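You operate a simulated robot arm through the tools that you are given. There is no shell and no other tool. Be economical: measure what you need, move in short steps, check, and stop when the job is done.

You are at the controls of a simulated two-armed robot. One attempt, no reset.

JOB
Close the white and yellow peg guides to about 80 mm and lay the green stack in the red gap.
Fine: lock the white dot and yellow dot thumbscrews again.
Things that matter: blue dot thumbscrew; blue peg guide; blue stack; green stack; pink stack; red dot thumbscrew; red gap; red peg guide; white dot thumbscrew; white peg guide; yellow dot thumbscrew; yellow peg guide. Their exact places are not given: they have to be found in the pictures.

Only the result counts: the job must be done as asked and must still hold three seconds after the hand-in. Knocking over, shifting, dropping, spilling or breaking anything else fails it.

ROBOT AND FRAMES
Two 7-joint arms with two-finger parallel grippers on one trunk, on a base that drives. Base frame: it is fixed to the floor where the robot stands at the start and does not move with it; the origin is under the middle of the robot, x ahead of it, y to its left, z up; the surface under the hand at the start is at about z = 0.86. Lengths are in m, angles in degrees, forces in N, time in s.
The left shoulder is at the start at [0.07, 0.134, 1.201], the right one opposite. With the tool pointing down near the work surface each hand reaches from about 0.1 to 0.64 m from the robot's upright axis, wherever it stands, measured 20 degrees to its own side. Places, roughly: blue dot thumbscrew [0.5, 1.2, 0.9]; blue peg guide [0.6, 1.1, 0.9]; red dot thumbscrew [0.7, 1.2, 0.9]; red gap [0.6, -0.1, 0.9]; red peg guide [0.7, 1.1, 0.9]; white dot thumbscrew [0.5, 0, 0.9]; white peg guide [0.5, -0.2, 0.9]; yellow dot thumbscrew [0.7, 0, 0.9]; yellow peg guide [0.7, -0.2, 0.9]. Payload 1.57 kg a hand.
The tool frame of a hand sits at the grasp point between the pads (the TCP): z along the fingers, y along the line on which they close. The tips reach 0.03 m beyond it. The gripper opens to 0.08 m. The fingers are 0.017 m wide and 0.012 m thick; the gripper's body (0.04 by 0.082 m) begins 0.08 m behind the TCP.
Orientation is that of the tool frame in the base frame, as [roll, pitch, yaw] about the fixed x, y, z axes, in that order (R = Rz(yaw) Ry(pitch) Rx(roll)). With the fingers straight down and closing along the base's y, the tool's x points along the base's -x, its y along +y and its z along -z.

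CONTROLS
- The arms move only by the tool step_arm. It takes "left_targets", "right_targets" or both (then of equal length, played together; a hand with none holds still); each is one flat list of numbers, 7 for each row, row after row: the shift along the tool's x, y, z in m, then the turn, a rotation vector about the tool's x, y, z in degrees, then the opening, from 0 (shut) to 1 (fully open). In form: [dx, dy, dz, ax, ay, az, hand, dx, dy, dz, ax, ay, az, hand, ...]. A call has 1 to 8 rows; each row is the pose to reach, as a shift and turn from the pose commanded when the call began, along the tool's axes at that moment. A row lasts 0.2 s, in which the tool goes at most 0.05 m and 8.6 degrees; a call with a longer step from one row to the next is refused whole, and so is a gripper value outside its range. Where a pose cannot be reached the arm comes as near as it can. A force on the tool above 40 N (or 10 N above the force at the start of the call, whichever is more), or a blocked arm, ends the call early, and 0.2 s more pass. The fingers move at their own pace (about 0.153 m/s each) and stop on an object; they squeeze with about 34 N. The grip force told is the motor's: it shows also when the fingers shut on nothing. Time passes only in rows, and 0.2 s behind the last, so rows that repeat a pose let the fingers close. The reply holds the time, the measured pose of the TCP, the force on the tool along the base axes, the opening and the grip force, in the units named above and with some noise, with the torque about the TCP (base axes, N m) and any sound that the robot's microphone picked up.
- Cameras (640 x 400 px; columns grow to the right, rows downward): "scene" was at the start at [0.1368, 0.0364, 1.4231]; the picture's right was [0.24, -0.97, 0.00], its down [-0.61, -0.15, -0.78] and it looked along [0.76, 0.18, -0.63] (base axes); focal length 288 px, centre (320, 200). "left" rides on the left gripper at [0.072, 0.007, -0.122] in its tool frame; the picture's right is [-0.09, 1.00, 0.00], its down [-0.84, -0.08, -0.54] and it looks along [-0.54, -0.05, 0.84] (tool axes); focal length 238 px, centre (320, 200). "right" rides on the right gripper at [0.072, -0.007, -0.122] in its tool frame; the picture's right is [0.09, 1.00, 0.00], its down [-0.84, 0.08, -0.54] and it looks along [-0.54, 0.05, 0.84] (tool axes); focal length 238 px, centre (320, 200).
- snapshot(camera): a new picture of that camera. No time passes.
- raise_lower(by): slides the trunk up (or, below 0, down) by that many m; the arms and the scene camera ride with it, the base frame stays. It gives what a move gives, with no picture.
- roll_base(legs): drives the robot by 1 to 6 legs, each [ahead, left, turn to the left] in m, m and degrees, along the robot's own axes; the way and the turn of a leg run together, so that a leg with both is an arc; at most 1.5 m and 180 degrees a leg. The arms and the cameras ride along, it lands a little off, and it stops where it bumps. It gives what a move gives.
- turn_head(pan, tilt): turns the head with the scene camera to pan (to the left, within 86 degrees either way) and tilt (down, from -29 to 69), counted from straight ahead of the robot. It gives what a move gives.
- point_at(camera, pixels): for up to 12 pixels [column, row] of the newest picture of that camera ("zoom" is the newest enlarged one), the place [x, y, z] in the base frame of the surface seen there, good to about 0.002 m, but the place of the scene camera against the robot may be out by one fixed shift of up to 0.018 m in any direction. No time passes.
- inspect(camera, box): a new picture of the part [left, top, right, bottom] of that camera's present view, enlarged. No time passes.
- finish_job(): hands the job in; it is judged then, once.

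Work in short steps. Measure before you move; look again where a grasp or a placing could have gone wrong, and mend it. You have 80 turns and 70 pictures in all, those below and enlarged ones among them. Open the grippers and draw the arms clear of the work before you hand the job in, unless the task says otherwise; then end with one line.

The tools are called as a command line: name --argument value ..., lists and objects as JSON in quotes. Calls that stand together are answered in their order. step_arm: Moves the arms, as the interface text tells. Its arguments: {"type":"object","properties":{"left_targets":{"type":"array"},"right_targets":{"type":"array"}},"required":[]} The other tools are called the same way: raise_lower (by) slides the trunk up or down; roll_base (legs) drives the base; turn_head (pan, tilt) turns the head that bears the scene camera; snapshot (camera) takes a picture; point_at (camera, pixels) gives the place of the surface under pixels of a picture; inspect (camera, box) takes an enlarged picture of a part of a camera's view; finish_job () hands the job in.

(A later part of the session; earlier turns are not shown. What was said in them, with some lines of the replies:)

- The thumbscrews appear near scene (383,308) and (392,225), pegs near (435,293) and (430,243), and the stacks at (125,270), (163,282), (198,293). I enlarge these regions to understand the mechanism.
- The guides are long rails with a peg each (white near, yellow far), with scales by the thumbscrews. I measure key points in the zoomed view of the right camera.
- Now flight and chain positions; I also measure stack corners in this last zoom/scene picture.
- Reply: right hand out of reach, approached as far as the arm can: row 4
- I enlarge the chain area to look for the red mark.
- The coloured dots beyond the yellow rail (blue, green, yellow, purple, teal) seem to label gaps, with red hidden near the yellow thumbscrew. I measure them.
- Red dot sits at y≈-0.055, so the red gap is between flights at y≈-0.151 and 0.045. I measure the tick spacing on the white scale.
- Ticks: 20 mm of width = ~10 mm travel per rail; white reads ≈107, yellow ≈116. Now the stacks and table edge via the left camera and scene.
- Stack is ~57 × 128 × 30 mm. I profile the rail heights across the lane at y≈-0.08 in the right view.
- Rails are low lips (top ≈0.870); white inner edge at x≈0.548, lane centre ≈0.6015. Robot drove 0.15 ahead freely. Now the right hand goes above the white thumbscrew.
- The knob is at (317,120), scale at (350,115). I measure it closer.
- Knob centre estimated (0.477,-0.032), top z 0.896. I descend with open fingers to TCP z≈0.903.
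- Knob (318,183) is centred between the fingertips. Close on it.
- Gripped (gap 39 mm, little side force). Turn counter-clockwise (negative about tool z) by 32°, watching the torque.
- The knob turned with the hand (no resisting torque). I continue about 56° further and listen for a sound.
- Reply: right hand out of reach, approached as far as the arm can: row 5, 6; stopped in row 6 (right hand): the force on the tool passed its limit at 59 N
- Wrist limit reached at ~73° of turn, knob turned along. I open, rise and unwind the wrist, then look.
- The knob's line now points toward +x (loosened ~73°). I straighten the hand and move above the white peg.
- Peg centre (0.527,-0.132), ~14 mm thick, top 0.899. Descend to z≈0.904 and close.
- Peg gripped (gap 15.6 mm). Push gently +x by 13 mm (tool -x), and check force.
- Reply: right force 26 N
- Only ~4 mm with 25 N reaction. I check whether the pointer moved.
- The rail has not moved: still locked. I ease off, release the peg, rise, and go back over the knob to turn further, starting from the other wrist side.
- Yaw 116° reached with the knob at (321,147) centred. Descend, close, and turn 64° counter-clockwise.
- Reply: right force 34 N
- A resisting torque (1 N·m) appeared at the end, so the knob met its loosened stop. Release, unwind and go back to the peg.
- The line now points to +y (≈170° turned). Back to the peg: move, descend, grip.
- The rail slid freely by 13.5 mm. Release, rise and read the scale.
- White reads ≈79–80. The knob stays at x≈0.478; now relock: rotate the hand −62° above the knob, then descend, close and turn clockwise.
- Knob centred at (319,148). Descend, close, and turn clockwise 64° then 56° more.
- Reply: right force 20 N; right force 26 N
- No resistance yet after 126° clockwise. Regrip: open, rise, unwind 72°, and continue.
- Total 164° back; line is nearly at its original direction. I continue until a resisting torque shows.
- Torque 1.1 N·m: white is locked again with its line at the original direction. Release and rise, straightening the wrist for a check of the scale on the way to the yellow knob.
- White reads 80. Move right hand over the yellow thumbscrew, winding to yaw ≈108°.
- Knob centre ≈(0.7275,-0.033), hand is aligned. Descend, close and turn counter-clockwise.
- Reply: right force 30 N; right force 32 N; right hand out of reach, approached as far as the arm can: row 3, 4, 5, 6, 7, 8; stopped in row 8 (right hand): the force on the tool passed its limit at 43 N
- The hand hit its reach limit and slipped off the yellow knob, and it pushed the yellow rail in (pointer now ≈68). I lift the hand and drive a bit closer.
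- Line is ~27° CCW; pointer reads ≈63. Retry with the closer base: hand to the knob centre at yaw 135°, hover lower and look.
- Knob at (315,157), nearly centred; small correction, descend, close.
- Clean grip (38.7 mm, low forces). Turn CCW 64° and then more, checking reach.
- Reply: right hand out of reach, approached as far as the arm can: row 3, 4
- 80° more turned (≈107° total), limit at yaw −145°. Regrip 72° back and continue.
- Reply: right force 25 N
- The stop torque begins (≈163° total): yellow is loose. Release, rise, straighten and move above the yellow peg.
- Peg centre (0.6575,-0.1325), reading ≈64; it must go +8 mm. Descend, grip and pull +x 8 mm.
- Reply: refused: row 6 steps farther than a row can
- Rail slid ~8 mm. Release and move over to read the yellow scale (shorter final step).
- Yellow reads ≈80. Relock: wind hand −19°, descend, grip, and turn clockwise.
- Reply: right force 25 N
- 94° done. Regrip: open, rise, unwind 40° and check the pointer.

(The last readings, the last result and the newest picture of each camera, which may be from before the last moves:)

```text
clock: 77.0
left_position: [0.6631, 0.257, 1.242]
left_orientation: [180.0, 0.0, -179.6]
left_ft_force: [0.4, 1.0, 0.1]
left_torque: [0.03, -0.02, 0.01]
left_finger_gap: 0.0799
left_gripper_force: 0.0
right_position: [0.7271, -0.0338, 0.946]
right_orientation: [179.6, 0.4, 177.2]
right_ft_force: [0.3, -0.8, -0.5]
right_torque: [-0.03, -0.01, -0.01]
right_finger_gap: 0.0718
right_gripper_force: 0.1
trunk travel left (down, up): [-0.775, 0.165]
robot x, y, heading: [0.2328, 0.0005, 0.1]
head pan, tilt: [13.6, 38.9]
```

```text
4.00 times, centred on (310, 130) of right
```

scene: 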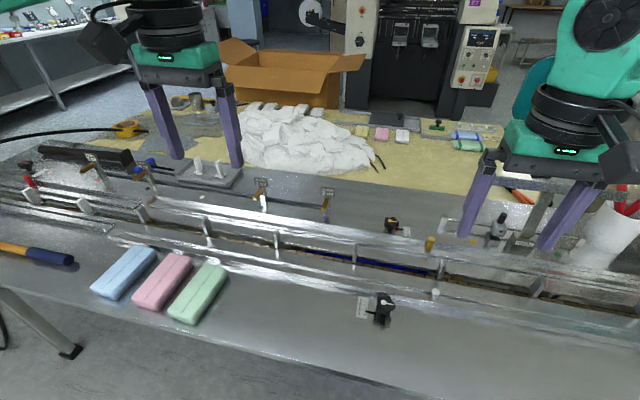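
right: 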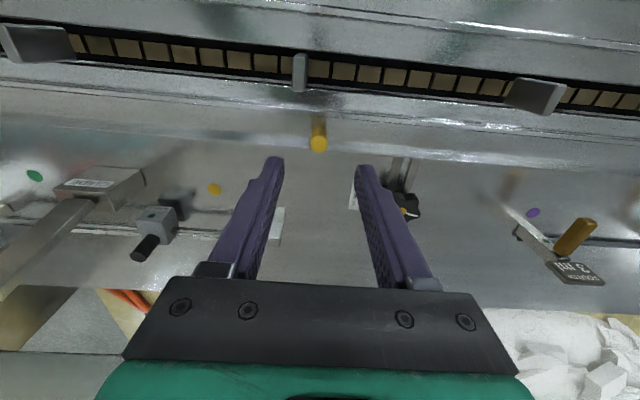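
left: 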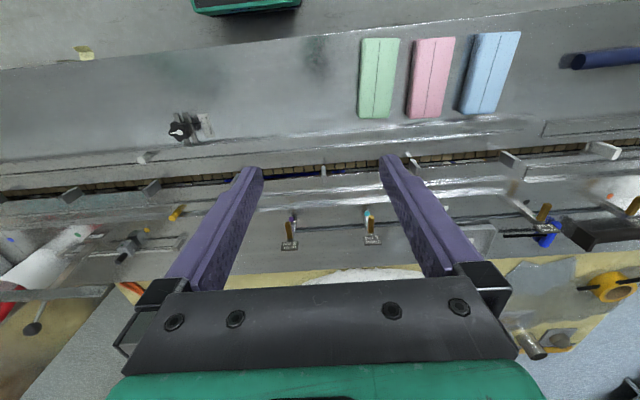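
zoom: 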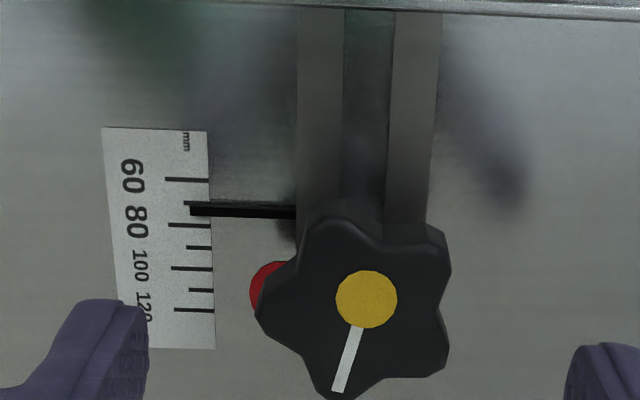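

The pointer slipped to ≈71: opening along x pushes the rail with the finger. I measure, then pull the peg again; later keep openings small.

point_at --camera "zoom" --pixels '[[180, 180], [185, 225], [190, 268], [195, 310], [200, 209], [240, 211], [366, 299], [600, 8], [600, 22], [500, 16]]'

step_arm --right_targets '[0, 0, -0.03, 0, 0, 1.5, 0.6, 0.02, -0.033, -0.03, 0, 0, 3, 0.6, 0.04, -0.066, -0.03, 0, 0, 3, 0.6, 0.065, -0.097, -0.03, 0, 0, 3, 0.6, 0.065, -0.097, -0.03, 0, 0, 3, 0.6]'

snapshot --camera "right"

```text
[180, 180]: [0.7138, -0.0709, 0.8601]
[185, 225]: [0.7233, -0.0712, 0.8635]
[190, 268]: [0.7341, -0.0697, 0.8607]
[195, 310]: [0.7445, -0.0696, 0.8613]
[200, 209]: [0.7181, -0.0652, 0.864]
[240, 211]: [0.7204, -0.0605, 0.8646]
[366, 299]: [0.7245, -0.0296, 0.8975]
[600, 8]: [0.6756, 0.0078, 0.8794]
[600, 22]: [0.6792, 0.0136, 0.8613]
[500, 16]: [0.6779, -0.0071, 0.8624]
```

```text
clock: 78.2
left_position: [0.6624, 0.256, 1.2422]
left_orientation: [-180.0, 0.2, -179.7]
left_ft_force: [0.4, 0.4, -0.3]
left_torque: [-0.02, 0.01, 0.01]
left_finger_gap: 0.0798
left_gripper_force: 0.2
right_position: [0.6575, -0.1301, 0.9743]
right_orientation: [179.5, 0.3, 174.1]
right_ft_force: [-0.5, -0.1, 0.5]
right_torque: [-0.01, 0.03, -0.03]
right_finger_gap: 0.0481
right_gripper_force: 0.1
trunk travel left (down, up): [-0.775, 0.165]
robot x, y, heading: [0.2294, 0.0011, 0.1]
head pan, tilt: [13.6, 38.9]
```

```text
21 pictures are left
```

right: 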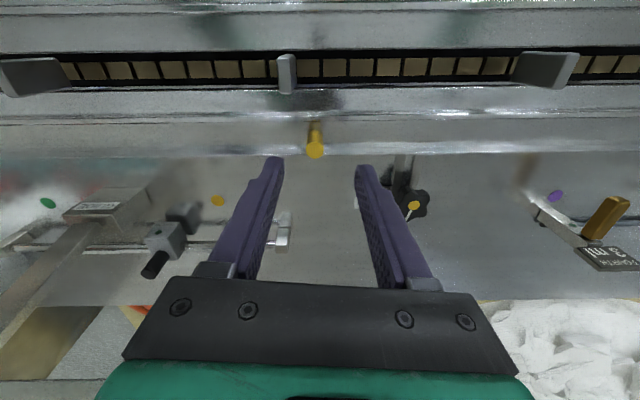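

point_at --camera "right" --pixels '[[316, 150], [309, 150], [323, 150], [316, 144], [316, 157]]'

```text
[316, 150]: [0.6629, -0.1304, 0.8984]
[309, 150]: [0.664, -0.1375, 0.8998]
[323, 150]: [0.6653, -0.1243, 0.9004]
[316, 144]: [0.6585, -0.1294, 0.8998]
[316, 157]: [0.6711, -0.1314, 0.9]
```

Peg at about (0.663,-0.131). Grip and pull +4.5 mm in x.

step_arm --right_targets '[-0.0045, 0, 0.035, 0, 0, 0, 0.6, -0.0045, 0, 0.069, 0, 0, 0, 0.6, -0.0045, 0, 0.069, 0, 0, 0, 0.2, -0.0045, 0, 0.069, 0, 0, 0, 0, -0.0045, 0, 0.069, 0, 0, 0, 0]'

step_arm --right_targets '[-0.002, 0, 0, 0, 0, 0, 0, -0.0045, 0.0005, 0, 0, 0, 0, 0, -0.0045, 0.0005, 0, 0, 0, 0, 0]'

```text
clock: 79.4
left_position: [0.6612, 0.2504, 1.2439]
left_orientation: [179.7, 0.2, -179.8]
left_ft_force: [-0.1, -0.5, -0.5]
left_torque: [-0.02, 0.01, -0.01]
left_finger_gap: 0.08
left_gripper_force: 0.0
right_position: [0.6631, -0.1334, 0.9076]
right_orientation: [179.4, 0.5, 173.9]
right_ft_force: [0.6, -23.7, 6.7]
right_torque: [-1.32, -0.34, -0.09]
right_finger_gap: 0.0156
right_gripper_force: 31.8
trunk travel left (down, up): [-0.775, 0.165]
robot x, y, heading: [0.2288, -0.0018, -0.1]
head pan, tilt: [13.6, 38.9]
```

```text
clock: 80.2
left_position: [0.6619, 0.2482, 1.2455]
left_orientation: [179.6, 0.2, -179.7]
left_ft_force: [-0.2, 0.0, 0.3]
left_torque: [0.0, -0.01, -0.02]
left_finger_gap: 0.0799
left_gripper_force: 0.1
right_position: [0.6656, -0.1324, 0.9081]
right_orientation: [179.4, 0.5, 174.0]
right_ft_force: [-1.1, -28.6, 12.4]
right_torque: [-1.18, 0.22, -0.05]
right_finger_gap: 0.0156
right_gripper_force: 31.5
trunk travel left (down, up): [-0.775, 0.165]
robot x, y, heading: [0.2313, 0.0056, 0.4]
head pan, tilt: [13.6, 38.9]
```

Slid with little force. Release, go back over the knob, check the pointer.

step_arm --right_targets '[0, 0, 0, 0, 0, 0, 0.4, 0, 0, 0, 0, 0, 0, 0.6, 0, 0, -0.04, 0, 0, 0, 0.7, -0.018, 0.035, -0.04, 0, 0, -1, 0.7, -0.036, 0.07, -0.04, 0, 0, -2, 0.7, -0.054, 0.104, -0.04, 0, 0, -3, 0.7, -0.054, 0.104, -0.04, 0, 0, -3, 0.7]'

inspect --camera "right" --box '[240, 80, 380, 180]'

```text
clock: 81.8
left_position: [0.6627, 0.2553, 1.2432]
left_orientation: [180.0, 0.1, -179.7]
left_ft_force: [-0.4, -0.2, 0.2]
left_torque: [-0.03, 0.03, 0.0]
left_finger_gap: 0.0796
left_gripper_force: 0.0
right_position: [0.729, -0.0286, 0.9495]
right_orientation: [179.3, 0.4, 177.1]
right_ft_force: [-0.7, 0.6, -0.5]
right_torque: [0.03, 0.0, 0.04]
right_finger_gap: 0.0563
right_gripper_force: 0.0
trunk travel left (down, up): [-0.775, 0.165]
robot x, y, heading: [0.2332, 0.0041, 0.4]
head pan, tilt: [13.6, 38.9]
```

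```text
4.00 times, centred on (310, 130) of right
```

zoom: 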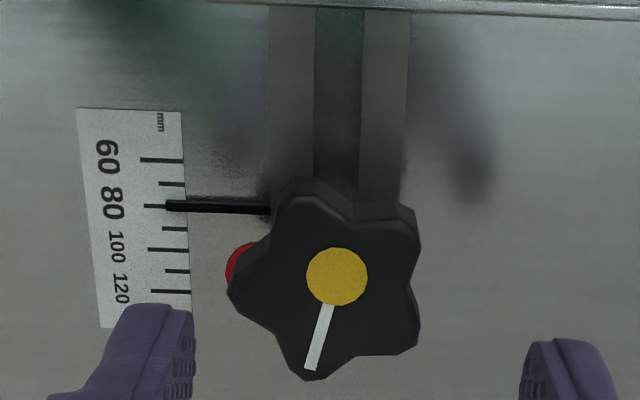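

point_at --camera "zoom" --pixels '[[165, 160], [155, 206], [170, 249], [172, 291], [175, 206], [190, 207], [205, 208], [220, 208], [240, 209], [172, 184], [174, 228], [174, 271]]'

```text
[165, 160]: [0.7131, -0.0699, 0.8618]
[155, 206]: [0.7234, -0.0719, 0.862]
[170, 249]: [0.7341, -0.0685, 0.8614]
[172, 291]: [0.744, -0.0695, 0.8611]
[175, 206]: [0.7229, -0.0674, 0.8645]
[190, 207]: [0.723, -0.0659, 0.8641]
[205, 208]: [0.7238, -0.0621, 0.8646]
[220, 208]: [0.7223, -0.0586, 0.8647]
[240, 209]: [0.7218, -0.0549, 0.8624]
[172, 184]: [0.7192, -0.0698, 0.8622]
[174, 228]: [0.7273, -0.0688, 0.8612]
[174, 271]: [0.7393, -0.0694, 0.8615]
```

Pointer ≈79. Descend with moderate opening, grip, and turn clockwise to the stop.

step_arm --right_targets '[0, -0.004, 0.02, 0, 0, 0, 0.7, 0, -0.0044, 0.042, 0, 0, 0, 0.7, 0, -0.0044, 0.042, 0, 0, 0, 0.3, 0, -0.0044, 0.042, 0, 0, 0, 0, 0, -0.0044, 0.042, 0, 0, 0, 0]'

step_arm --right_targets '[0, 0, 0, 0, 0, 8, 0, 0, 0, 0, 0, 0, 16, 0, 0, 0, 0, 0, 0, 24, 0, 0, 0, 0, 0, 0, 32, 0, 0, 0, 0, 0, 0, 40, 0, 0, 0, 0, 0, 0, 48, 0, 0, 0, 0, 0, 0, 56, 0, 0, 0, 0, 0, 0, 62, 0]'

step_arm --right_targets '[0, 0, 0, 0, 0, 6, 0, 0, 0, 0, 0, 0, 12, 0]'

inspect --camera "right" --box '[240, 100, 400, 240]'

```text
clock: 83.0
left_position: [0.6619, 0.2549, 1.242]
left_orientation: [179.8, 0.2, -179.7]
left_ft_force: [0.5, 0.5, 0.1]
left_torque: [-0.02, -0.02, -0.02]
left_finger_gap: 0.0801
left_gripper_force: 0.0
right_position: [0.7313, -0.034, 0.9059]
right_orientation: [179.4, 0.4, 176.9]
right_ft_force: [2.9, -5.7, 5.4]
right_torque: [-0.54, -0.37, 0.02]
right_finger_gap: 0.0383
right_gripper_force: 44.0
trunk travel left (down, up): [-0.775, 0.165]
robot x, y, heading: [0.2314, -0.0017, 0.3]
head pan, tilt: [13.6, 38.9]
```

```text
clock: 84.8
left_position: [0.6618, 0.2545, 1.2426]
left_orientation: [179.9, 0.2, -179.7]
left_ft_force: [-0.6, 0.0, -0.7]
left_torque: [-0.01, 0.0, 0.01]
left_finger_gap: 0.0801
left_gripper_force: 0.0
right_position: [0.7307, -0.0346, 0.9052]
right_orientation: [179.3, -0.3, 114.9]
right_ft_force: [9.2, -6.9, 19.0]
right_torque: [-1.03, -0.24, 0.01]
right_finger_gap: 0.0381
right_gripper_force: 44.5
trunk travel left (down, up): [-0.775, 0.165]
robot x, y, heading: [0.2324, -0.0, 0.2]
head pan, tilt: [13.6, 38.9]
```

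```text
clock: 85.4
left_position: [0.6611, 0.2542, 1.2433]
left_orientation: [180.0, 0.2, -179.8]
left_ft_force: [0.0, 0.2, -0.4]
left_torque: [0.01, 0.0, -0.03]
left_finger_gap: 0.0803
left_gripper_force: 0.0
right_position: [0.7296, -0.035, 0.9053]
right_orientation: [179.3, -0.5, 103.1]
right_ft_force: [8.4, -6.5, 22.0]
right_torque: [-0.85, -0.16, -0.01]
right_finger_gap: 0.0383
right_gripper_force: 44.2
trunk travel left (down, up): [-0.775, 0.165]
robot x, y, heading: [0.2298, 0.0035, 0.2]
head pan, tilt: [13.6, 38.9]
```

```text
2.86 times, centred on (320, 170) of right
```

zoom: 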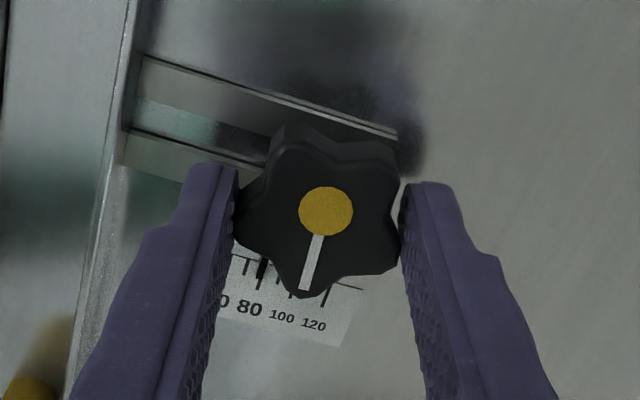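

The line is back near its original direction; continue to the stop torque.

step_arm --right_targets '[0, 0, 0, 0, 0, 6, 0, 0, 0, 0, 0, 0, 10, 0]'

step_arm --right_targets '[0, 0, 0, 0, 0, 5, 0, 0, 0, 0, 0, 0, 8, 0]'

```text
clock: 86.0
left_position: [0.6609, 0.2543, 1.2425]
left_orientation: [-180.0, 0.1, -179.8]
left_ft_force: [0.1, 0.1, -0.1]
left_torque: [0.03, -0.01, -0.01]
left_finger_gap: 0.08
left_gripper_force: 0.1
right_position: [0.7302, -0.0322, 0.9054]
right_orientation: [179.6, -0.6, 92.9]
right_ft_force: [5.5, -3.1, 14.8]
right_torque: [0.18, 0.05, 0.04]
right_finger_gap: 0.0377
right_gripper_force: 43.3
trunk travel left (down, up): [-0.775, 0.165]
robot x, y, heading: [0.2312, -0.0, 0.4]
head pan, tilt: [13.6, 38.9]
```

```text
clock: 86.6
left_position: [0.6616, 0.2569, 1.2429]
left_orientation: [-180.0, 0.2, -179.7]
left_ft_force: [0.6, 0.1, -0.2]
left_torque: [-0.02, 0.0, -0.02]
left_finger_gap: 0.08
left_gripper_force: 0.2
right_position: [0.7279, -0.0324, 0.905]
right_orientation: [179.7, -0.6, 85.1]
right_ft_force: [0.2, -0.4, 6.5]
right_torque: [-0.02, 0.17, 1.3]
right_finger_gap: 0.0374
right_gripper_force: 43.8
trunk travel left (down, up): [-0.775, 0.165]
robot x, y, heading: [0.2338, 0.0042, 0.1]
head pan, tilt: [13.6, 38.9]
```

Stop torque 1.3 N·m: yellow locked. Release with small opening, rise, unwind, and verify the pointer.

step_arm --right_targets '[0, 0, 0, 0, 0, -5, 0.3, 0, 0, 0, 0, 0, -5, 0.66, 0, 0, 0, 0, 0, -5, 0.66, 0, 0, -0.03, 0, 0, -12, 0.66, 0, 0, -0.06, 0, 0, -20, 0.66, 0, 0, -0.1, 0, 0, -28, 0.66, 0, 0, -0.1, 0, 0, -36, 0.66, 0, 0, -0.1, 0, 0, -44, 0.66]'

step_arm --right_targets '[0, 0, 0, 0, 0, -8, 0.9, 0, 0, 0, 0, 0, -16, 0.9, 0, 0, 0, 0, 0, -24, 0.9, 0, 0, 0, 0, 0, -32, 0.9, 0, 0, 0, 0, 0, -40, 0.9, 0, 0, 0, 0, 0, -48, 0.9, 0, 0, 0, 0, 0, -48, 0.9]'

inspect --camera "right" --box '[230, 60, 370, 160]'

```text
clock: 88.4
left_position: [0.6625, 0.2562, 1.2416]
left_orientation: [180.0, 0.2, -179.7]
left_ft_force: [-0.5, 0.4, -0.5]
left_torque: [0.0, -0.04, -0.01]
left_finger_gap: 0.0799
left_gripper_force: 0.0
right_position: [0.7307, -0.0343, 1.005]
right_orientation: [179.3, -0.2, 129.3]
right_ft_force: [-1.0, 0.1, 1.0]
right_torque: [-0.01, 0.01, 0.0]
right_finger_gap: 0.0529
right_gripper_force: 0.1
trunk travel left (down, up): [-0.775, 0.165]
robot x, y, heading: [0.2294, -0.0041, 0.4]
head pan, tilt: [13.6, 38.9]
```

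```text
clock: 90.0
left_position: [0.6627, 0.2557, 1.2416]
left_orientation: [-180.0, 0.1, -179.5]
left_ft_force: [0.3, 0.9, 0.3]
left_torque: [-0.01, 0.02, 0.01]
left_finger_gap: 0.0802
left_gripper_force: 0.0
right_position: [0.7302, -0.0336, 1.005]
right_orientation: [179.5, 0.3, 177.1]
right_ft_force: [-0.3, 0.3, -0.4]
right_torque: [0.04, 0.01, -0.02]
right_finger_gap: 0.0719
right_gripper_force: 0.0
trunk travel left (down, up): [-0.775, 0.165]
robot x, y, heading: [0.2307, 0.0014, 0.3]
head pan, tilt: [13.6, 38.9]
```

```text
4.00 times, centred on (300, 110) of right
```

zoom: 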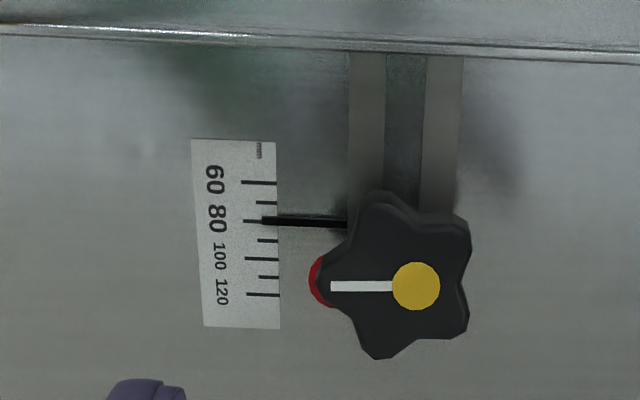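

Yellow reads 79–80, line back to original: locked. Now retract the right hand and bring the left hand above the green stack.

step_arm --right_targets '[0.01, -0.02, -0.04, 0, 0, 0, 0.9, 0.03, -0.055, -0.065, 0, 0, 0, 0.9, 0.055, -0.09, -0.085, 0, 0, 0, 0.9, 0.08, -0.125, -0.1, 0, 0, 0, 0.9, 0.105, -0.16, -0.115, 0, 0, 0, 0.9, 0.13, -0.195, -0.13, 0, 0, 0, 0.9, 0.155, -0.23, -0.14, 0, 0, 0, 0.9, 0.18, -0.265, -0.15, 0, 0, 0, 0.9]' --left_targets '[0.03, 0.013, 0.028, 0, 0, 0, 1, 0.06, 0.026, 0.056, 0, 0, 0, 1, 0.09, 0.039, 0.084, 0, 0, 0, 1, 0.12, 0.052, 0.112, 0, 0, 0, 1, 0.15, 0.065, 0.14, 0, 0, 0, 1, 0.18, 0.078, 0.168, 0, 0, 0, 1, 0.21, 0.091, 0.196, 0, 0, 0, 1, 0.24, 0.105, 0.225, 0, 0, 0, 1]'

snapshot --camera "left"

```text
clock: 91.8
left_position: [0.4621, 0.4076, 1.0262]
left_orientation: [-179.9, 0.2, -179.8]
left_ft_force: [0.5, 0.0, 0.8]
left_torque: [-0.03, -0.02, 0.01]
left_finger_gap: 0.0798
left_gripper_force: 0.0
left hand out of reach, approached as far as the arm can: row 4, 6, 7, 8
right_position: [0.5394, -0.2858, 1.1512]
right_orientation: [179.6, 0.2, 177.2]
right_ft_force: [-0.7, -0.2, 1.5]
right_torque: [0.0, -0.06, 0.0]
right_finger_gap: 0.0719
right_gripper_force: 0.0
right hand out of reach, approached as far as the arm can: row 8
trunk travel left (down, up): [-0.775, 0.165]
robot x, y, heading: [0.231, -0.0005, 0.3]
head pan, tilt: [13.6, 38.9]
```

```text
17 pictures are left
```

left: 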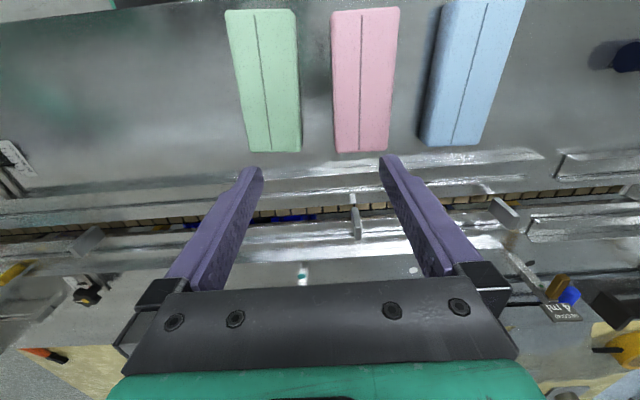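

Stack too close for the left arm; back up 0.11 m with the hands clear and then reposition.

roll_base --legs '[[-0.11, 0, 0]]'

step_arm --left_targets '[-0.02, -0.015, 0, 0, 0, 0, 1, -0.04, -0.03, 0, 0, 0, 0, 1, -0.07, -0.046, 0, 0, 0, 0, 1, -0.07, -0.046, 0, 0, 0, 0, 1]'

snapshot --camera "left"

```text
clock: 93.0
left_position: [0.3553, 0.4056, 1.0262]
left_orientation: [-179.9, 0.1, -179.7]
left_ft_force: [0.2, 0.1, 0.2]
left_torque: [0.0, 0.02, 0.01]
left_finger_gap: 0.08
left_gripper_force: 0.0
right_position: [0.4338, -0.2874, 1.1491]
right_orientation: [179.8, 0.4, 176.9]
right_ft_force: [-0.3, 0.1, 1.2]
right_torque: [-0.02, 0.01, 0.0]
right_finger_gap: 0.0719
right_gripper_force: 0.0
trunk travel left (down, up): [-0.775, 0.165]
robot x, y, heading: [0.1205, -0.0025, 0.3]
head pan, tilt: [13.6, 38.9]
```

```text
clock: 94.0
left_position: [0.4292, 0.362, 1.029]
left_orientation: [-180.0, 0.1, -179.7]
left_ft_force: [0.2, -0.9, -0.1]
left_torque: [-0.02, 0.0, 0.01]
left_finger_gap: 0.08
left_gripper_force: 0.1
right_position: [0.4308, -0.2863, 1.1513]
right_orientation: [179.7, 0.4, 177.0]
right_ft_force: [0.0, 0.0, -0.1]
right_torque: [0.02, 0.0, 0.0]
right_finger_gap: 0.0721
right_gripper_force: 0.0
trunk travel left (down, up): [-0.775, 0.165]
robot x, y, heading: [0.1209, -0.0011, 0.1]
head pan, tilt: [13.6, 38.9]
```

```text
16 pictures are left
```

left: 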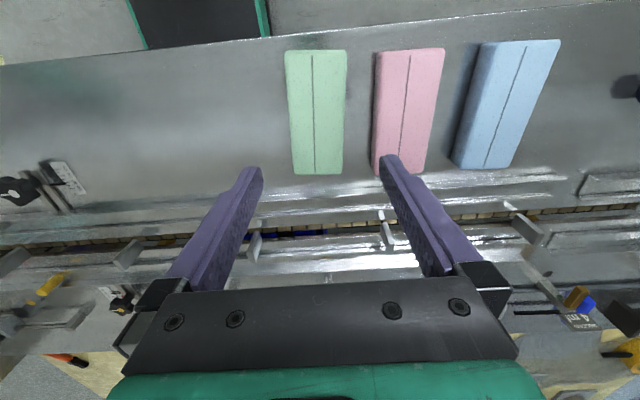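

point_at --camera "left" --pixels '[[288, 52], [343, 52], [294, 172], [341, 172], [313, 60], [314, 165], [314, 110], [288, 110], [344, 110], [377, 170], [376, 110]]'

```text
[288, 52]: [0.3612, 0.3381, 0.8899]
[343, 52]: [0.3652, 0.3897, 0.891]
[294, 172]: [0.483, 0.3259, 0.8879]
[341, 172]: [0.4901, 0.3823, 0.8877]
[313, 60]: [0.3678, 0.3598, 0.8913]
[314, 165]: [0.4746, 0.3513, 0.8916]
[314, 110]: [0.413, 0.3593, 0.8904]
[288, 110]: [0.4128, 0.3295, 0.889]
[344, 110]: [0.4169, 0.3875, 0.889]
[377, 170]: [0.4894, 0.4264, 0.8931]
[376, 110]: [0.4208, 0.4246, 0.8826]
```

Green stack centre ≈(0.424,0.358), axis yaw ≈ −5°, top 0.890. Align hand, descend to TCP z≈0.907 and look.

step_arm --left_targets '[0.005, -0.004, 0.03, 0, 0, 2.5, 1, 0.005, -0.004, 0.06, 0, 0, 5, 1, 0.005, -0.004, 0.09, 0, 0, 5, 1, 0.005, -0.004, 0.121, 0, 0, 5, 1, 0.005, -0.004, 0.121, 0, 0, 5, 1]'

snapshot --camera "left"

```text
clock: 95.2
left_position: [0.4197, 0.3573, 0.9033]
left_orientation: [-179.9, 0.2, 175.3]
left_ft_force: [0.4, 0.0, -0.8]
left_torque: [0.0, -0.01, -0.01]
left_finger_gap: 0.08
left_gripper_force: 0.1
right_position: [0.4311, -0.2874, 1.1503]
right_orientation: [179.6, 0.4, 177.0]
right_ft_force: [0.3, -0.2, 0.0]
right_torque: [0.01, 0.01, -0.01]
right_finger_gap: 0.0719
right_gripper_force: 0.1
trunk travel left (down, up): [-0.775, 0.165]
robot x, y, heading: [0.1212, -0.0018, 0.2]
head pan, tilt: [13.6, 38.9]
```

```text
15 pictures are left
```

left: 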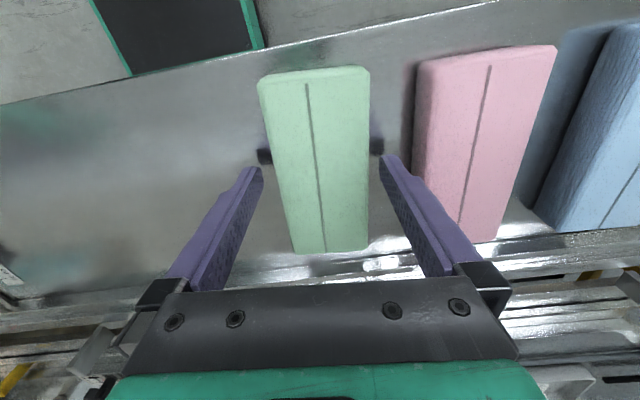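

point_at --camera "left" --pixels '[[308, 88], [311, 120], [315, 160], [320, 205], [324, 245], [272, 150], [370, 150], [276, 180], [369, 180], [315, 72], [328, 250]]'

```text
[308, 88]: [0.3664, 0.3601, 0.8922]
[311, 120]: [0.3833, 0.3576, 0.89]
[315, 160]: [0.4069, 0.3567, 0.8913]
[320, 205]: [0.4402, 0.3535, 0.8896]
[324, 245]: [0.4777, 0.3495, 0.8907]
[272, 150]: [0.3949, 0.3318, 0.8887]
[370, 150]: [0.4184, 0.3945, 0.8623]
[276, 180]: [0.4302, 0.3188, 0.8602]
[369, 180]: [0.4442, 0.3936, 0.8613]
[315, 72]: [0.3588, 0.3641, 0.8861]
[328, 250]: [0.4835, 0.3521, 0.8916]
```

Axis −5.4° confirmed, centre ≈(0.421,0.355). Adjust slightly, raise 4 mm, close and lift.

step_arm --left_targets '[0, -0.002, -0.003, 0, 0, 0.7, 1, 0, -0.002, -0.003, 0, 0, 0.7, 0.85, 0, -0.002, -0.003, 0, 0, 0.7, 0.6, 0, -0.002, -0.003, 0, 0, 0.7, 0.5, 0, -0.002, -0.003, 0, 0, 0.7, 0.4]'

step_arm --left_targets '[0, 0, -0.01, 0, 0, 0, 0.4, 0, 0, -0.03, 0, 0, 0, 0.4, 0, 0, -0.06, 0, 0, 0, 0.4]'

snapshot --camera "left"

```text
clock: 96.3
left_position: [0.4211, 0.3539, 0.9087]
left_orientation: [-179.9, 0.0, 174.5]
left_ft_force: [0.0, -0.8, -0.1]
left_torque: [0.0, 0.02, 0.01]
left_finger_gap: 0.0587
left_gripper_force: 33.8
right_position: [0.4318, -0.287, 1.1506]
right_orientation: [179.7, 0.4, 177.0]
right_ft_force: [0.1, -0.2, 0.3]
right_torque: [0.02, 0.0, 0.0]
right_finger_gap: 0.072
right_gripper_force: 0.1
trunk travel left (down, up): [-0.775, 0.165]
robot x, y, heading: [0.1226, -0.0008, 0.2]
head pan, tilt: [13.6, 38.9]
```

```text
clock: 97.2
left_position: [0.4185, 0.355, 0.9678]
left_orientation: [-179.9, 0.1, 174.6]
left_ft_force: [-0.4, 1.6, -0.2]
left_torque: [0.01, 0.01, 0.02]
left_finger_gap: 0.0587
left_gripper_force: 33.9
right_position: [0.4311, -0.2869, 1.1499]
right_orientation: [179.6, 0.5, 177.0]
right_ft_force: [-0.2, -0.5, -0.3]
right_torque: [0.01, -0.02, -0.01]
right_finger_gap: 0.0722
right_gripper_force: 0.0
trunk travel left (down, up): [-0.775, 0.165]
robot x, y, heading: [0.1165, -0.0017, 0.5]
head pan, tilt: [13.6, 38.9]
```

```text
14 pictures are left
```

left: 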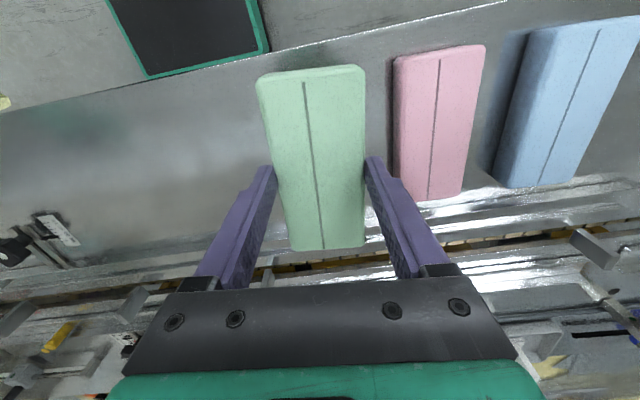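

Held well (58.7 mm). Carry toward the lane while turning, 8 of 10 steps.

step_arm --left_targets '[-0.022, -0.0389, -0.015, 0, 0, -8, 0.4, -0.0441, -0.0778, -0.03, 0, 0, -16, 0.4, -0.0662, -0.1167, -0.035, 0, 0, -24, 0.4, -0.0882, -0.1556, -0.035, 0, 0, -32, 0.4, -0.1103, -0.1945, -0.035, 0, 0, -40, 0.4, -0.1324, -0.2334, -0.035, 0, 0, -48, 0.4, -0.1544, -0.2723, -0.035, 0, 0, -56, 0.4, -0.1765, -0.3112, -0.035, 0, 0, -64, 0.4]'

```text
clock: 99.0
left_position: [0.5454, 0.063, 1.0124]
left_orientation: [-179.7, -0.1, -121.3]
left_ft_force: [0.3, -0.8, 0.1]
left_torque: [0.03, 0.0, -0.01]
left_finger_gap: 0.0585
left_gripper_force: 33.9
left hand out of reach, approached as far as the arm can: row 8
right_position: [0.4326, -0.2875, 1.152]
right_orientation: [179.7, 0.5, 177.0]
right_ft_force: [-0.3, -0.4, 0.2]
right_torque: [-0.01, 0.02, 0.02]
right_finger_gap: 0.0719
right_gripper_force: 0.1
trunk travel left (down, up): [-0.775, 0.165]
robot x, y, heading: [0.1213, -0.0005, 0.3]
head pan, tilt: [13.6, 38.9]
```

Left arm hits its reach limit; let the base carry it: drive 0.06 ahead and 0.12 to the right.

roll_base --legs '[[0.06, -0.12, 0]]'

```text
clock: 100.3
left_position: [0.6057, -0.0549, 1.0125]
left_orientation: [-179.8, -0.1, -121.3]
left_ft_force: [-0.5, 0.2, 0.0]
left_torque: [-0.01, -0.03, -0.03]
left_finger_gap: 0.0589
left_gripper_force: 33.8
right_position: [0.4938, -0.4043, 1.151]
right_orientation: [179.8, 0.5, 177.1]
right_ft_force: [-0.7, -0.1, 0.3]
right_torque: [-0.03, 0.02, 0.02]
right_finger_gap: 0.0722
right_gripper_force: 0.0
trunk travel left (down, up): [-0.775, 0.165]
robot x, y, heading: [0.1833, -0.1204, 0.5]
head pan, tilt: [13.6, 38.9]
```

Hand is above the gap. Finish the rotation (31°) in place and look.

step_arm --left_targets '[0, 0, 0, 0, 0, -8, 0.4, 0, 0, 0, 0, 0, -16, 0.4, 0, 0, 0, 0, 0, -24, 0.4, 0, 0, 0, 0, 0, -31.3, 0.4, 0, 0, 0, 0, 0, -31.3, 0.4]'

snapshot --camera "left"

```text
clock: 101.5
left_position: [0.6074, -0.0566, 1.0138]
left_orientation: [-180.0, -0.1, -90.0]
left_ft_force: [-0.7, -0.7, -0.5]
left_torque: [0.0, -0.02, 0.06]
left_finger_gap: 0.0585
left_gripper_force: 34.1
right_position: [0.4928, -0.4071, 1.1518]
right_orientation: [179.7, 0.4, 177.1]
right_ft_force: [0.0, 0.2, -0.3]
right_torque: [0.0, 0.0, 0.07]
right_finger_gap: 0.0724
right_gripper_force: 0.0
trunk travel left (down, up): [-0.775, 0.165]
robot x, y, heading: [0.1852, -0.1217, 0.4]
head pan, tilt: [13.6, 38.9]
```

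```text
13 pictures are left
```

left: 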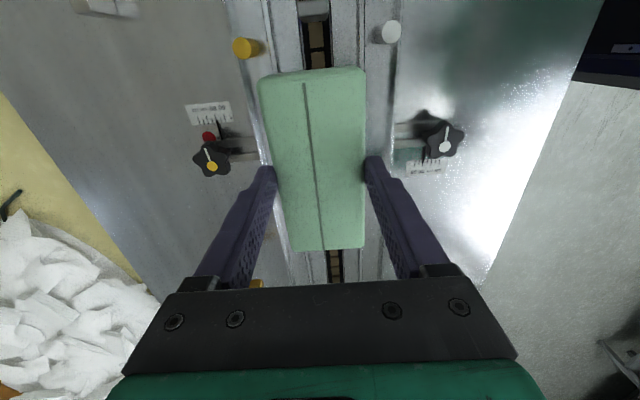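

Measure stack and lane in this view.

point_at --camera "left" --pixels '[[246, 47], [389, 32], [312, 72], [327, 246], [266, 110], [362, 110], [317, 12], [317, 30], [364, 40], [270, 30], [294, 40], [342, 40]]'

inspect --camera "left" --box '[220, 0, 420, 130]'

```text
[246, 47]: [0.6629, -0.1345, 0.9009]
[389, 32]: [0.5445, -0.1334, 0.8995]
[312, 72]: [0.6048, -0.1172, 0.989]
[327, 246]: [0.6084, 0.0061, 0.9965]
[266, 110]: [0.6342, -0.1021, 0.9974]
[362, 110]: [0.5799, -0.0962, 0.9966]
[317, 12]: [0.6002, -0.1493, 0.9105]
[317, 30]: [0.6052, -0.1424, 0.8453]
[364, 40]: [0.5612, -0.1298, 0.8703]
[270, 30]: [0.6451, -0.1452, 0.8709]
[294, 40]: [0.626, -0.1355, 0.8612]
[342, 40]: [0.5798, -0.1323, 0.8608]
```

```text
3.08 times, centred on (320, 65) of left
```

zoom: 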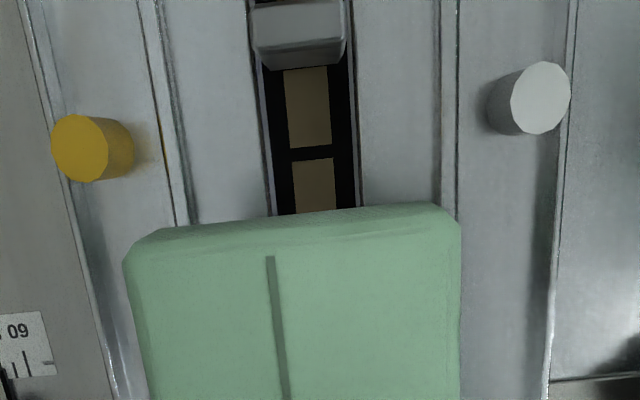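

Stack centre (0.607,-0.055), lane centre ≈0.6025. Shift −4.5 mm in x, +3 mm in y, and lower near the deck.

step_arm --left_targets '[-0.003, 0.0045, 0, 0, 0, 0, 0.4, -0.003, 0.0045, 0.04, 0, 0, 0, 0.4, -0.003, 0.0045, 0.08, 0, 0, 0, 0.4, -0.003, 0.0045, 0.096, 0, 0, 0, 0.4, -0.003, 0.0045, 0.102, 0, 0, 0, 0.4, -0.003, 0.0045, 0.102, 0, 0, 0, 0.4]'

snapshot --camera "left"

```text
clock: 102.9
left_position: [0.5912, -0.0297, 0.9244]
left_orientation: [-179.8, -0.2, -90.0]
left_ft_force: [-0.7, -0.5, -0.3]
left_torque: [0.02, 0.0, -0.01]
left_finger_gap: 0.0586
left_gripper_force: 33.8
left hand out of reach, approached as far as the arm can: row 2, 3, 4, 5, 6
right_position: [0.4937, -0.4063, 1.1508]
right_orientation: [179.7, 0.4, 177.1]
right_ft_force: [-0.7, 0.1, -0.1]
right_torque: [-0.01, 0.03, 0.01]
right_finger_gap: 0.072
right_gripper_force: 0.0
trunk travel left (down, up): [-0.775, 0.165]
robot x, y, heading: [0.1832, -0.1206, 0.4]
head pan, tilt: [13.6, 38.9]
```

```text
11 pictures are left
```

left: 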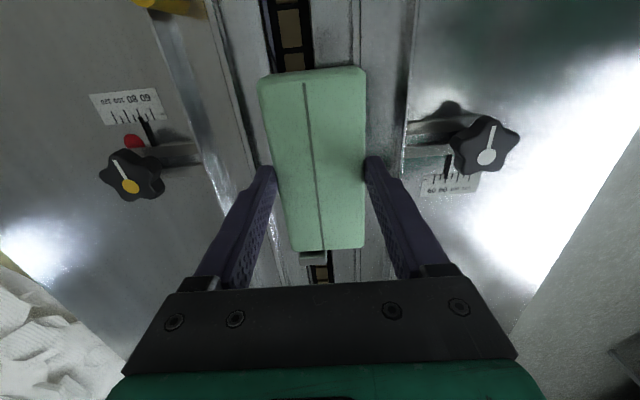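

Reach limit again (hand at 0.591,-0.030,0.924, flight close by). Rise 50 mm, drive ahead 0.07 and right 0.06.

step_arm --left_targets '[0, 0, -0.03, 0, 0, 0, 0.4, 0, 0, -0.06, 0, 0, 0, 0.4, 0, 0, -0.08, 0, 0, 0, 0.4]'

roll_base --legs '[[0.07, -0.07, 0]]'

```text
clock: 103.7
left_position: [0.587, -0.0299, 1.0039]
left_orientation: [-179.9, -0.2, -90.0]
left_ft_force: [-0.2, -0.3, 0.1]
left_torque: [-0.04, -0.01, 0.0]
left_finger_gap: 0.0586
left_gripper_force: 33.8
right_position: [0.4922, -0.4069, 1.1493]
right_orientation: [179.7, 0.4, 177.2]
right_ft_force: [1.0, 1.0, -0.4]
right_torque: [-0.02, 0.01, 0.01]
right_finger_gap: 0.0718
right_gripper_force: 0.0
trunk travel left (down, up): [-0.775, 0.165]
robot x, y, heading: [0.1811, -0.1197, 0.2]
head pan, tilt: [13.6, 38.9]
```

```text
clock: 104.8
left_position: [0.6562, -0.0975, 1.0062]
left_orientation: [-179.8, -0.2, -90.0]
left_ft_force: [0.2, 0.2, 0.4]
left_torque: [-0.01, 0.0, 0.0]
left_finger_gap: 0.0587
left_gripper_force: 34.2
right_position: [0.5612, -0.4736, 1.1512]
right_orientation: [179.8, 0.5, 177.2]
right_ft_force: [0.6, 0.1, -0.8]
right_torque: [-0.04, 0.0, -0.02]
right_finger_gap: 0.0722
right_gripper_force: 0.0
trunk travel left (down, up): [-0.775, 0.165]
robot x, y, heading: [0.2476, -0.1866, 0.3]
head pan, tilt: [13.6, 38.9]
```

step_arm --left_targets '[-0.0225, 0.027, 0, 0, 0, 0, 0.4, -0.0445, 0.0537, 0, 0, 0, 0, 0.4, -0.0445, 0.0537, 0.03, 0, 0, 0, 0.4, -0.0445, 0.0537, 0.045, 0, 0, 0, 0.4, -0.0445, 0.0537, 0.045, 0, 0, 0, 0.4]'

snapshot --camera "left"

```text
clock: 106.0
left_position: [0.603, -0.0547, 0.9594]
left_orientation: [-179.7, -0.1, -89.9]
left_ft_force: [0.1, 0.6, 0.6]
left_torque: [-0.03, -0.01, -0.02]
left_finger_gap: 0.0588
left_gripper_force: 34.7
right_position: [0.5621, -0.4751, 1.152]
right_orientation: [179.8, 0.6, 177.1]
right_ft_force: [-0.2, 0.3, 0.0]
right_torque: [0.03, -0.01, -0.02]
right_finger_gap: 0.0719
right_gripper_force: 0.0
trunk travel left (down, up): [-0.775, 0.165]
robot x, y, heading: [0.2475, -0.1913, 0.5]
head pan, tilt: [13.6, 38.9]
```

```text
10 pictures are left
```

left: 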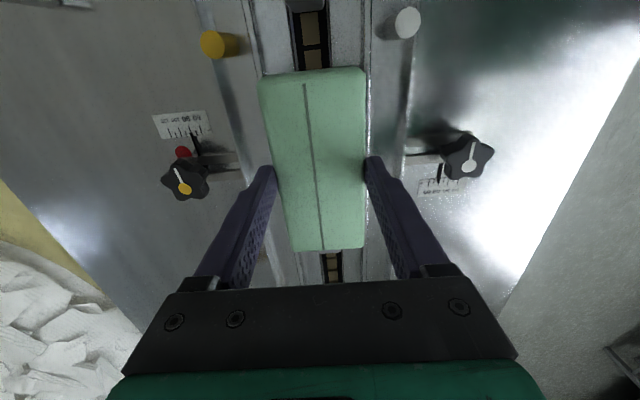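

Pose reached (0.603,-0.055,0.959). Check stack against lane.

point_at --camera "left" --pixels '[[312, 74], [326, 244], [266, 110], [362, 110], [308, 6], [370, 45], [255, 40], [212, 45], [408, 22]]'

```text
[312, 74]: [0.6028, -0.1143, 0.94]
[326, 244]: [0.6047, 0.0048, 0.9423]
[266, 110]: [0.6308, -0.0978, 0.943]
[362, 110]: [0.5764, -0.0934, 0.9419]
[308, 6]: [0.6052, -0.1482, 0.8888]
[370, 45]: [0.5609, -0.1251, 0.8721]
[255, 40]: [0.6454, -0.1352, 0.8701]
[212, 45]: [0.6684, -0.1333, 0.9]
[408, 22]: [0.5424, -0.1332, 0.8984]
```

Well centred (stack x 0.6035, lane mid 0.603). Lower to just above the deck, then gently to contact.

step_arm --left_targets '[-0.001, 0, 0.025, 0, 0, 0, 0.4, -0.001, 0, 0.044, 0, 0, 0, 0.4, -0.001, 0, 0.048, 0, 0, 0, 0.4, -0.001, 0, 0.048, 0, 0, 0, 0.4]'

step_arm --left_targets '[0, 0, 0.0015, 0, 0, 0, 0.4, 0, 0, 0.003, 0, 0, 0, 0.4]'

snapshot --camera "left"

```text
clock: 107.0
left_position: [0.6056, -0.0516, 0.9137]
left_orientation: [179.8, -0.3, -90.2]
left_ft_force: [0.0, 0.1, 0.1]
left_torque: [-0.03, 0.02, 0.02]
left_finger_gap: 0.0586
left_gripper_force: 34.7
right_position: [0.5631, -0.475, 1.1505]
right_orientation: [179.7, 0.4, 177.1]
right_ft_force: [-0.5, 0.2, 0.5]
right_torque: [-0.06, 0.02, 0.04]
right_finger_gap: 0.0723
right_gripper_force: 0.0
trunk travel left (down, up): [-0.775, 0.165]
robot x, y, heading: [0.2487, -0.1933, 0.3]
head pan, tilt: [13.6, 38.9]
```

```text
clock: 107.6
left_position: [0.6075, -0.0502, 0.9099]
left_orientation: [179.7, -0.3, -90.3]
left_ft_force: [0.2, 0.0, 0.3]
left_torque: [0.01, -0.01, 0.03]
left_finger_gap: 0.0586
left_gripper_force: 33.8
left hand out of reach, approached as far as the arm can: row 1, 2
right_position: [0.5632, -0.4741, 1.1503]
right_orientation: [179.8, 0.4, 177.1]
right_ft_force: [-0.6, 0.2, -0.3]
right_torque: [-0.01, 0.02, 0.0]
right_finger_gap: 0.072
right_gripper_force: 0.1
trunk travel left (down, up): [-0.775, 0.165]
robot x, y, heading: [0.2509, -0.1869, 0.4]
head pan, tilt: [13.6, 38.9]
```

```text
9 pictures are left
```

left: 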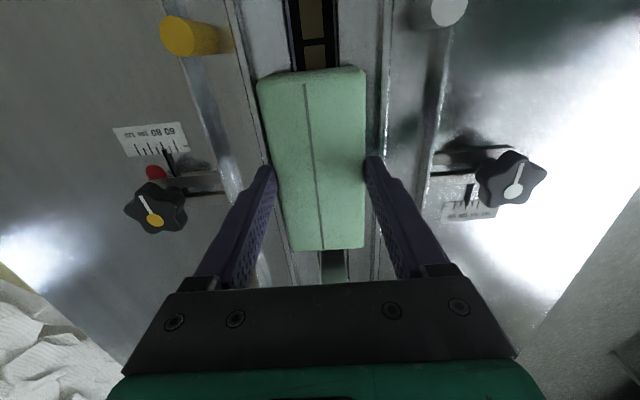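

The arm is at its limit low down and drifts (+4 mm x). I lift 50 mm, then lower via the trunk instead.

step_arm --left_targets '[0, 0, -0.025, 0, 0, 0, 0.4, 0, 0.004, -0.05, 0, 0, 0, 0.4, 0, 0.004, -0.07, 0, 0, 0, 0.4]'

raise_lower --by -0.05

```text
clock: 108.4
left_position: [0.6021, -0.0519, 0.9787]
left_orientation: [-180.0, -0.2, -90.0]
left_ft_force: [-0.2, 0.4, 0.1]
left_torque: [-0.02, 0.02, 0.0]
left_finger_gap: 0.0585
left_gripper_force: 34.0
right_position: [0.5613, -0.4762, 1.1504]
right_orientation: [179.7, 0.5, 177.2]
right_ft_force: [0.7, 0.0, 0.6]
right_torque: [0.02, -0.01, -0.02]
right_finger_gap: 0.0717
right_gripper_force: 0.0
trunk travel left (down, up): [-0.775, 0.165]
robot x, y, heading: [0.2496, -0.1903, 0.2]
head pan, tilt: [13.6, 38.9]
```

```text
clock: 109.3
left_position: [0.6025, -0.0525, 0.9284]
left_orientation: [-179.9, -0.2, -90.0]
left_ft_force: [-1.0, 0.4, 0.0]
left_torque: [-0.01, -0.02, -0.02]
left_finger_gap: 0.0587
left_gripper_force: 34.3
right_position: [0.5631, -0.4748, 1.1012]
right_orientation: [179.7, 0.5, 177.0]
right_ft_force: [0.9, 0.5, 0.0]
right_torque: [-0.01, -0.04, -0.01]
right_finger_gap: 0.0721
right_gripper_force: 0.0
trunk travel left (down, up): [-0.725, 0.215]
robot x, y, heading: [0.251, -0.1879, 0.5]
head pan, tilt: [13.6, 38.9]
```

Exactly placed in x,y (0.6025,-0.0525). Lower by arm ~18 mm in small steps to contact.

step_arm --left_targets '[0, 0, 0.01, 0, 0, 0, 0.4, 0, 0, 0.016, 0, 0, 0, 0.4, 0, 0, 0.018, 0, 0, 0, 0.4]'

step_arm --left_targets '[0, 0, 0.001, 0, 0, 0, 0.4, 0, 0, 0.0025, 0, 0, 0, 0.4]'

snapshot --camera "left"

```text
clock: 110.1
left_position: [0.6032, -0.0527, 0.9097]
left_orientation: [-179.8, -0.2, -90.0]
left_ft_force: [0.3, -0.1, 0.0]
left_torque: [0.02, 0.01, 0.0]
left_finger_gap: 0.0584
left_gripper_force: 34.0
right_position: [0.5626, -0.4765, 1.1007]
right_orientation: [179.7, 0.4, 177.1]
right_ft_force: [0.3, 0.6, -0.2]
right_torque: [0.01, -0.02, 0.02]
right_finger_gap: 0.0721
right_gripper_force: 0.0
trunk travel left (down, up): [-0.725, 0.215]
robot x, y, heading: [0.2489, -0.1938, 0.5]
head pan, tilt: [13.6, 38.9]
```

```text
clock: 110.7
left_position: [0.6024, -0.0526, 0.9084]
left_orientation: [-179.8, -0.1, -90.0]
left_ft_force: [0.7, 1.0, 0.9]
left_torque: [0.27, 0.03, -0.06]
left_finger_gap: 0.0586
left_gripper_force: 34.1
right_position: [0.5634, -0.4756, 1.1005]
right_orientation: [179.8, 0.5, 177.1]
right_ft_force: [0.5, -0.7, 0.2]
right_torque: [-0.03, 0.0, 0.03]
right_finger_gap: 0.0719
right_gripper_force: 0.1
trunk travel left (down, up): [-0.725, 0.215]
robot x, y, heading: [0.2474, -0.1901, 0.5]
head pan, tilt: [13.6, 38.9]
```

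```text
8 pictures are left
```

left: 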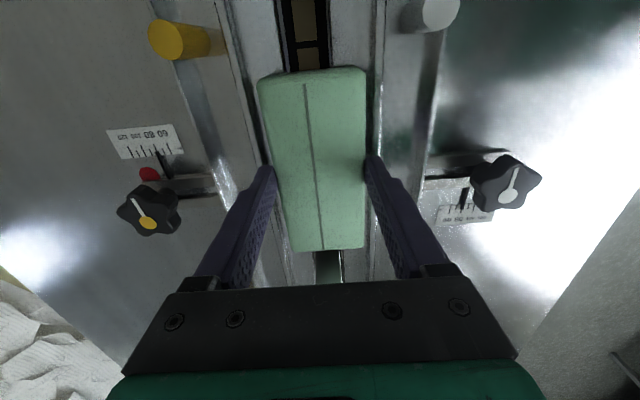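

Contact begins (torque 0.27). Open a little and rise straight up.

step_arm --left_targets '[0, 0, 0.0005, 0, 0, 0, 0.8, 0, 0, 0.0005, 0, 0, 0, 0.83, 0, 0, -0.01, 0, 0, 0, 0.83, 0, 0, -0.04, 0, 0, 0, 0.83, 0, 0, -0.08, 0, 0, 0, 0.9, 0, 0, -0.12, 0, 0, 0, 0.9]'

snapshot --camera "left"

```text
clock: 112.1
left_position: [0.5987, -0.0513, 1.028]
left_orientation: [-179.9, -0.2, -90.0]
left_ft_force: [0.4, -0.6, 0.3]
left_torque: [0.02, 0.0, 0.02]
left_finger_gap: 0.0717
left_gripper_force: 0.1
right_position: [0.5619, -0.4761, 1.1021]
right_orientation: [179.7, 0.5, 177.1]
right_ft_force: [-0.2, 0.5, -0.4]
right_torque: [-0.03, -0.03, -0.03]
right_finger_gap: 0.0724
right_gripper_force: 0.1
trunk travel left (down, up): [-0.725, 0.215]
robot x, y, heading: [0.2518, -0.1904, 0.7]
head pan, tilt: [13.6, 38.9]
```

```text
7 pictures are left
```

left: 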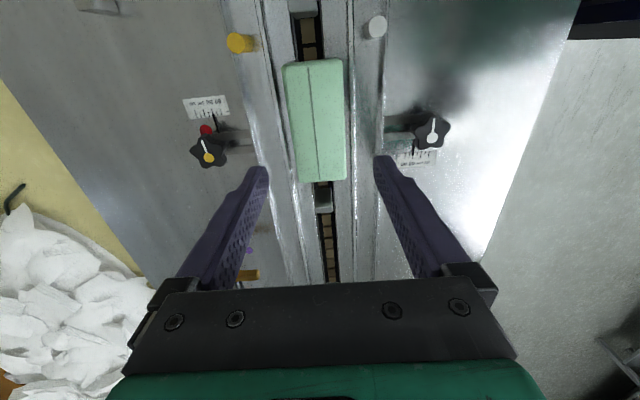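

The green stack lies between the two flights and the rails. I enlarge to check scales and flatness.

inspect --camera "left" --box '[180, 0, 460, 220]'

point_at --camera "left" --pixels '[[295, 75], [335, 75], [302, 172], [340, 172], [311, 62], [322, 180], [306, 22], [323, 195], [239, 43], [376, 27]]'

```text
1.82 times, centred on (320, 110) of left
```

zoom: 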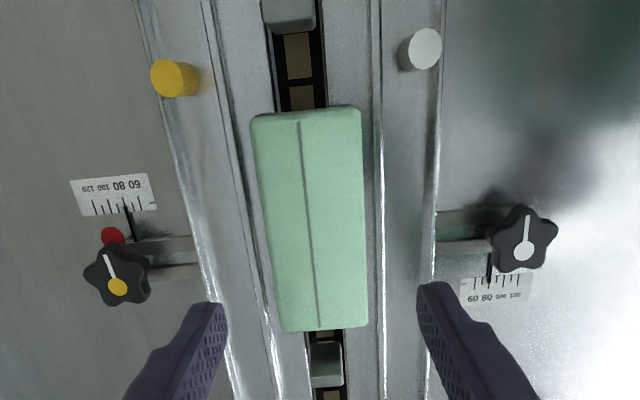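

```text
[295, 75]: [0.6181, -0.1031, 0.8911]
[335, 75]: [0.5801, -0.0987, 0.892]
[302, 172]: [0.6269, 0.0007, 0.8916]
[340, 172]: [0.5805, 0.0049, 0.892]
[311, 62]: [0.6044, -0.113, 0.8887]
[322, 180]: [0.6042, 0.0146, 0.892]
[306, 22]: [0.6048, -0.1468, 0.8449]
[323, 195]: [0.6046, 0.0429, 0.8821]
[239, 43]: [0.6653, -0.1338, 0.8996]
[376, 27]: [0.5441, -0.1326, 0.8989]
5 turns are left
```

Stack flat (top 0.891), centred; both pointers at 80. Draw the hands up and back, then hand in.

step_arm --left_targets '[0, 0, -0.03, 0, 0, 0, 0.9, 0, 0, -0.06, 0, 0, 0, 0.9, -0.02, 0.02, -0.09, 0, 0, 0, 0.9, -0.05, 0.04, -0.1, 0, 0, 0, 0.9, -0.08, 0.06, -0.1, 0, 0, 0, 0.9, -0.11, 0.08, -0.1, 0, 0, 0, 0.9]'

snapshot --camera "left"

```text
clock: 113.5
left_position: [0.518, 0.0626, 1.1257]
left_orientation: [-179.9, -0.2, -90.1]
left_ft_force: [-0.1, 0.2, -0.5]
left_torque: [-0.05, 0.0, 0.01]
left_finger_gap: 0.072
left_gripper_force: 0.0
right_position: [0.5612, -0.4746, 1.1016]
right_orientation: [179.7, 0.5, 177.1]
right_ft_force: [-0.3, 0.5, -0.1]
right_torque: [-0.03, 0.01, -0.01]
right_finger_gap: 0.0721
right_gripper_force: 0.1
trunk travel left (down, up): [-0.725, 0.215]
robot x, y, heading: [0.2523, -0.1867, 0.2]
head pan, tilt: [13.6, 38.9]
```

```text
5 pictures are left
4 turns are left
```

left: 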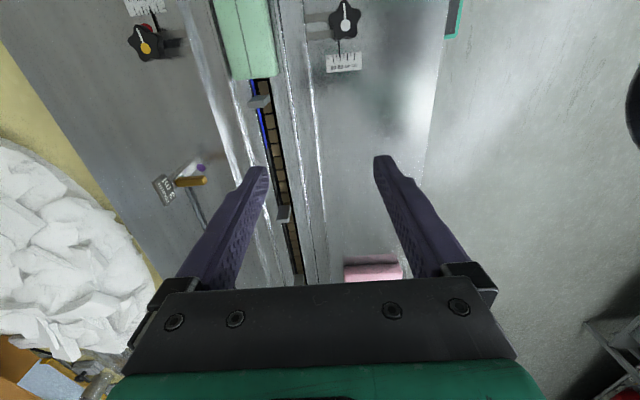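

Both hands are open and clear, and the work is unchanged. I hand in.

finish_job

```text
The job is handed in.
```

The job is handed in: the white and yellow peg guides both read about 80 mm, both thumbscrews are locked again, and the green stack lies flat in the red gap. On the way, the right hand twice nudged the loose yellow guide inward; I set it back to about 80 mm before locking it.
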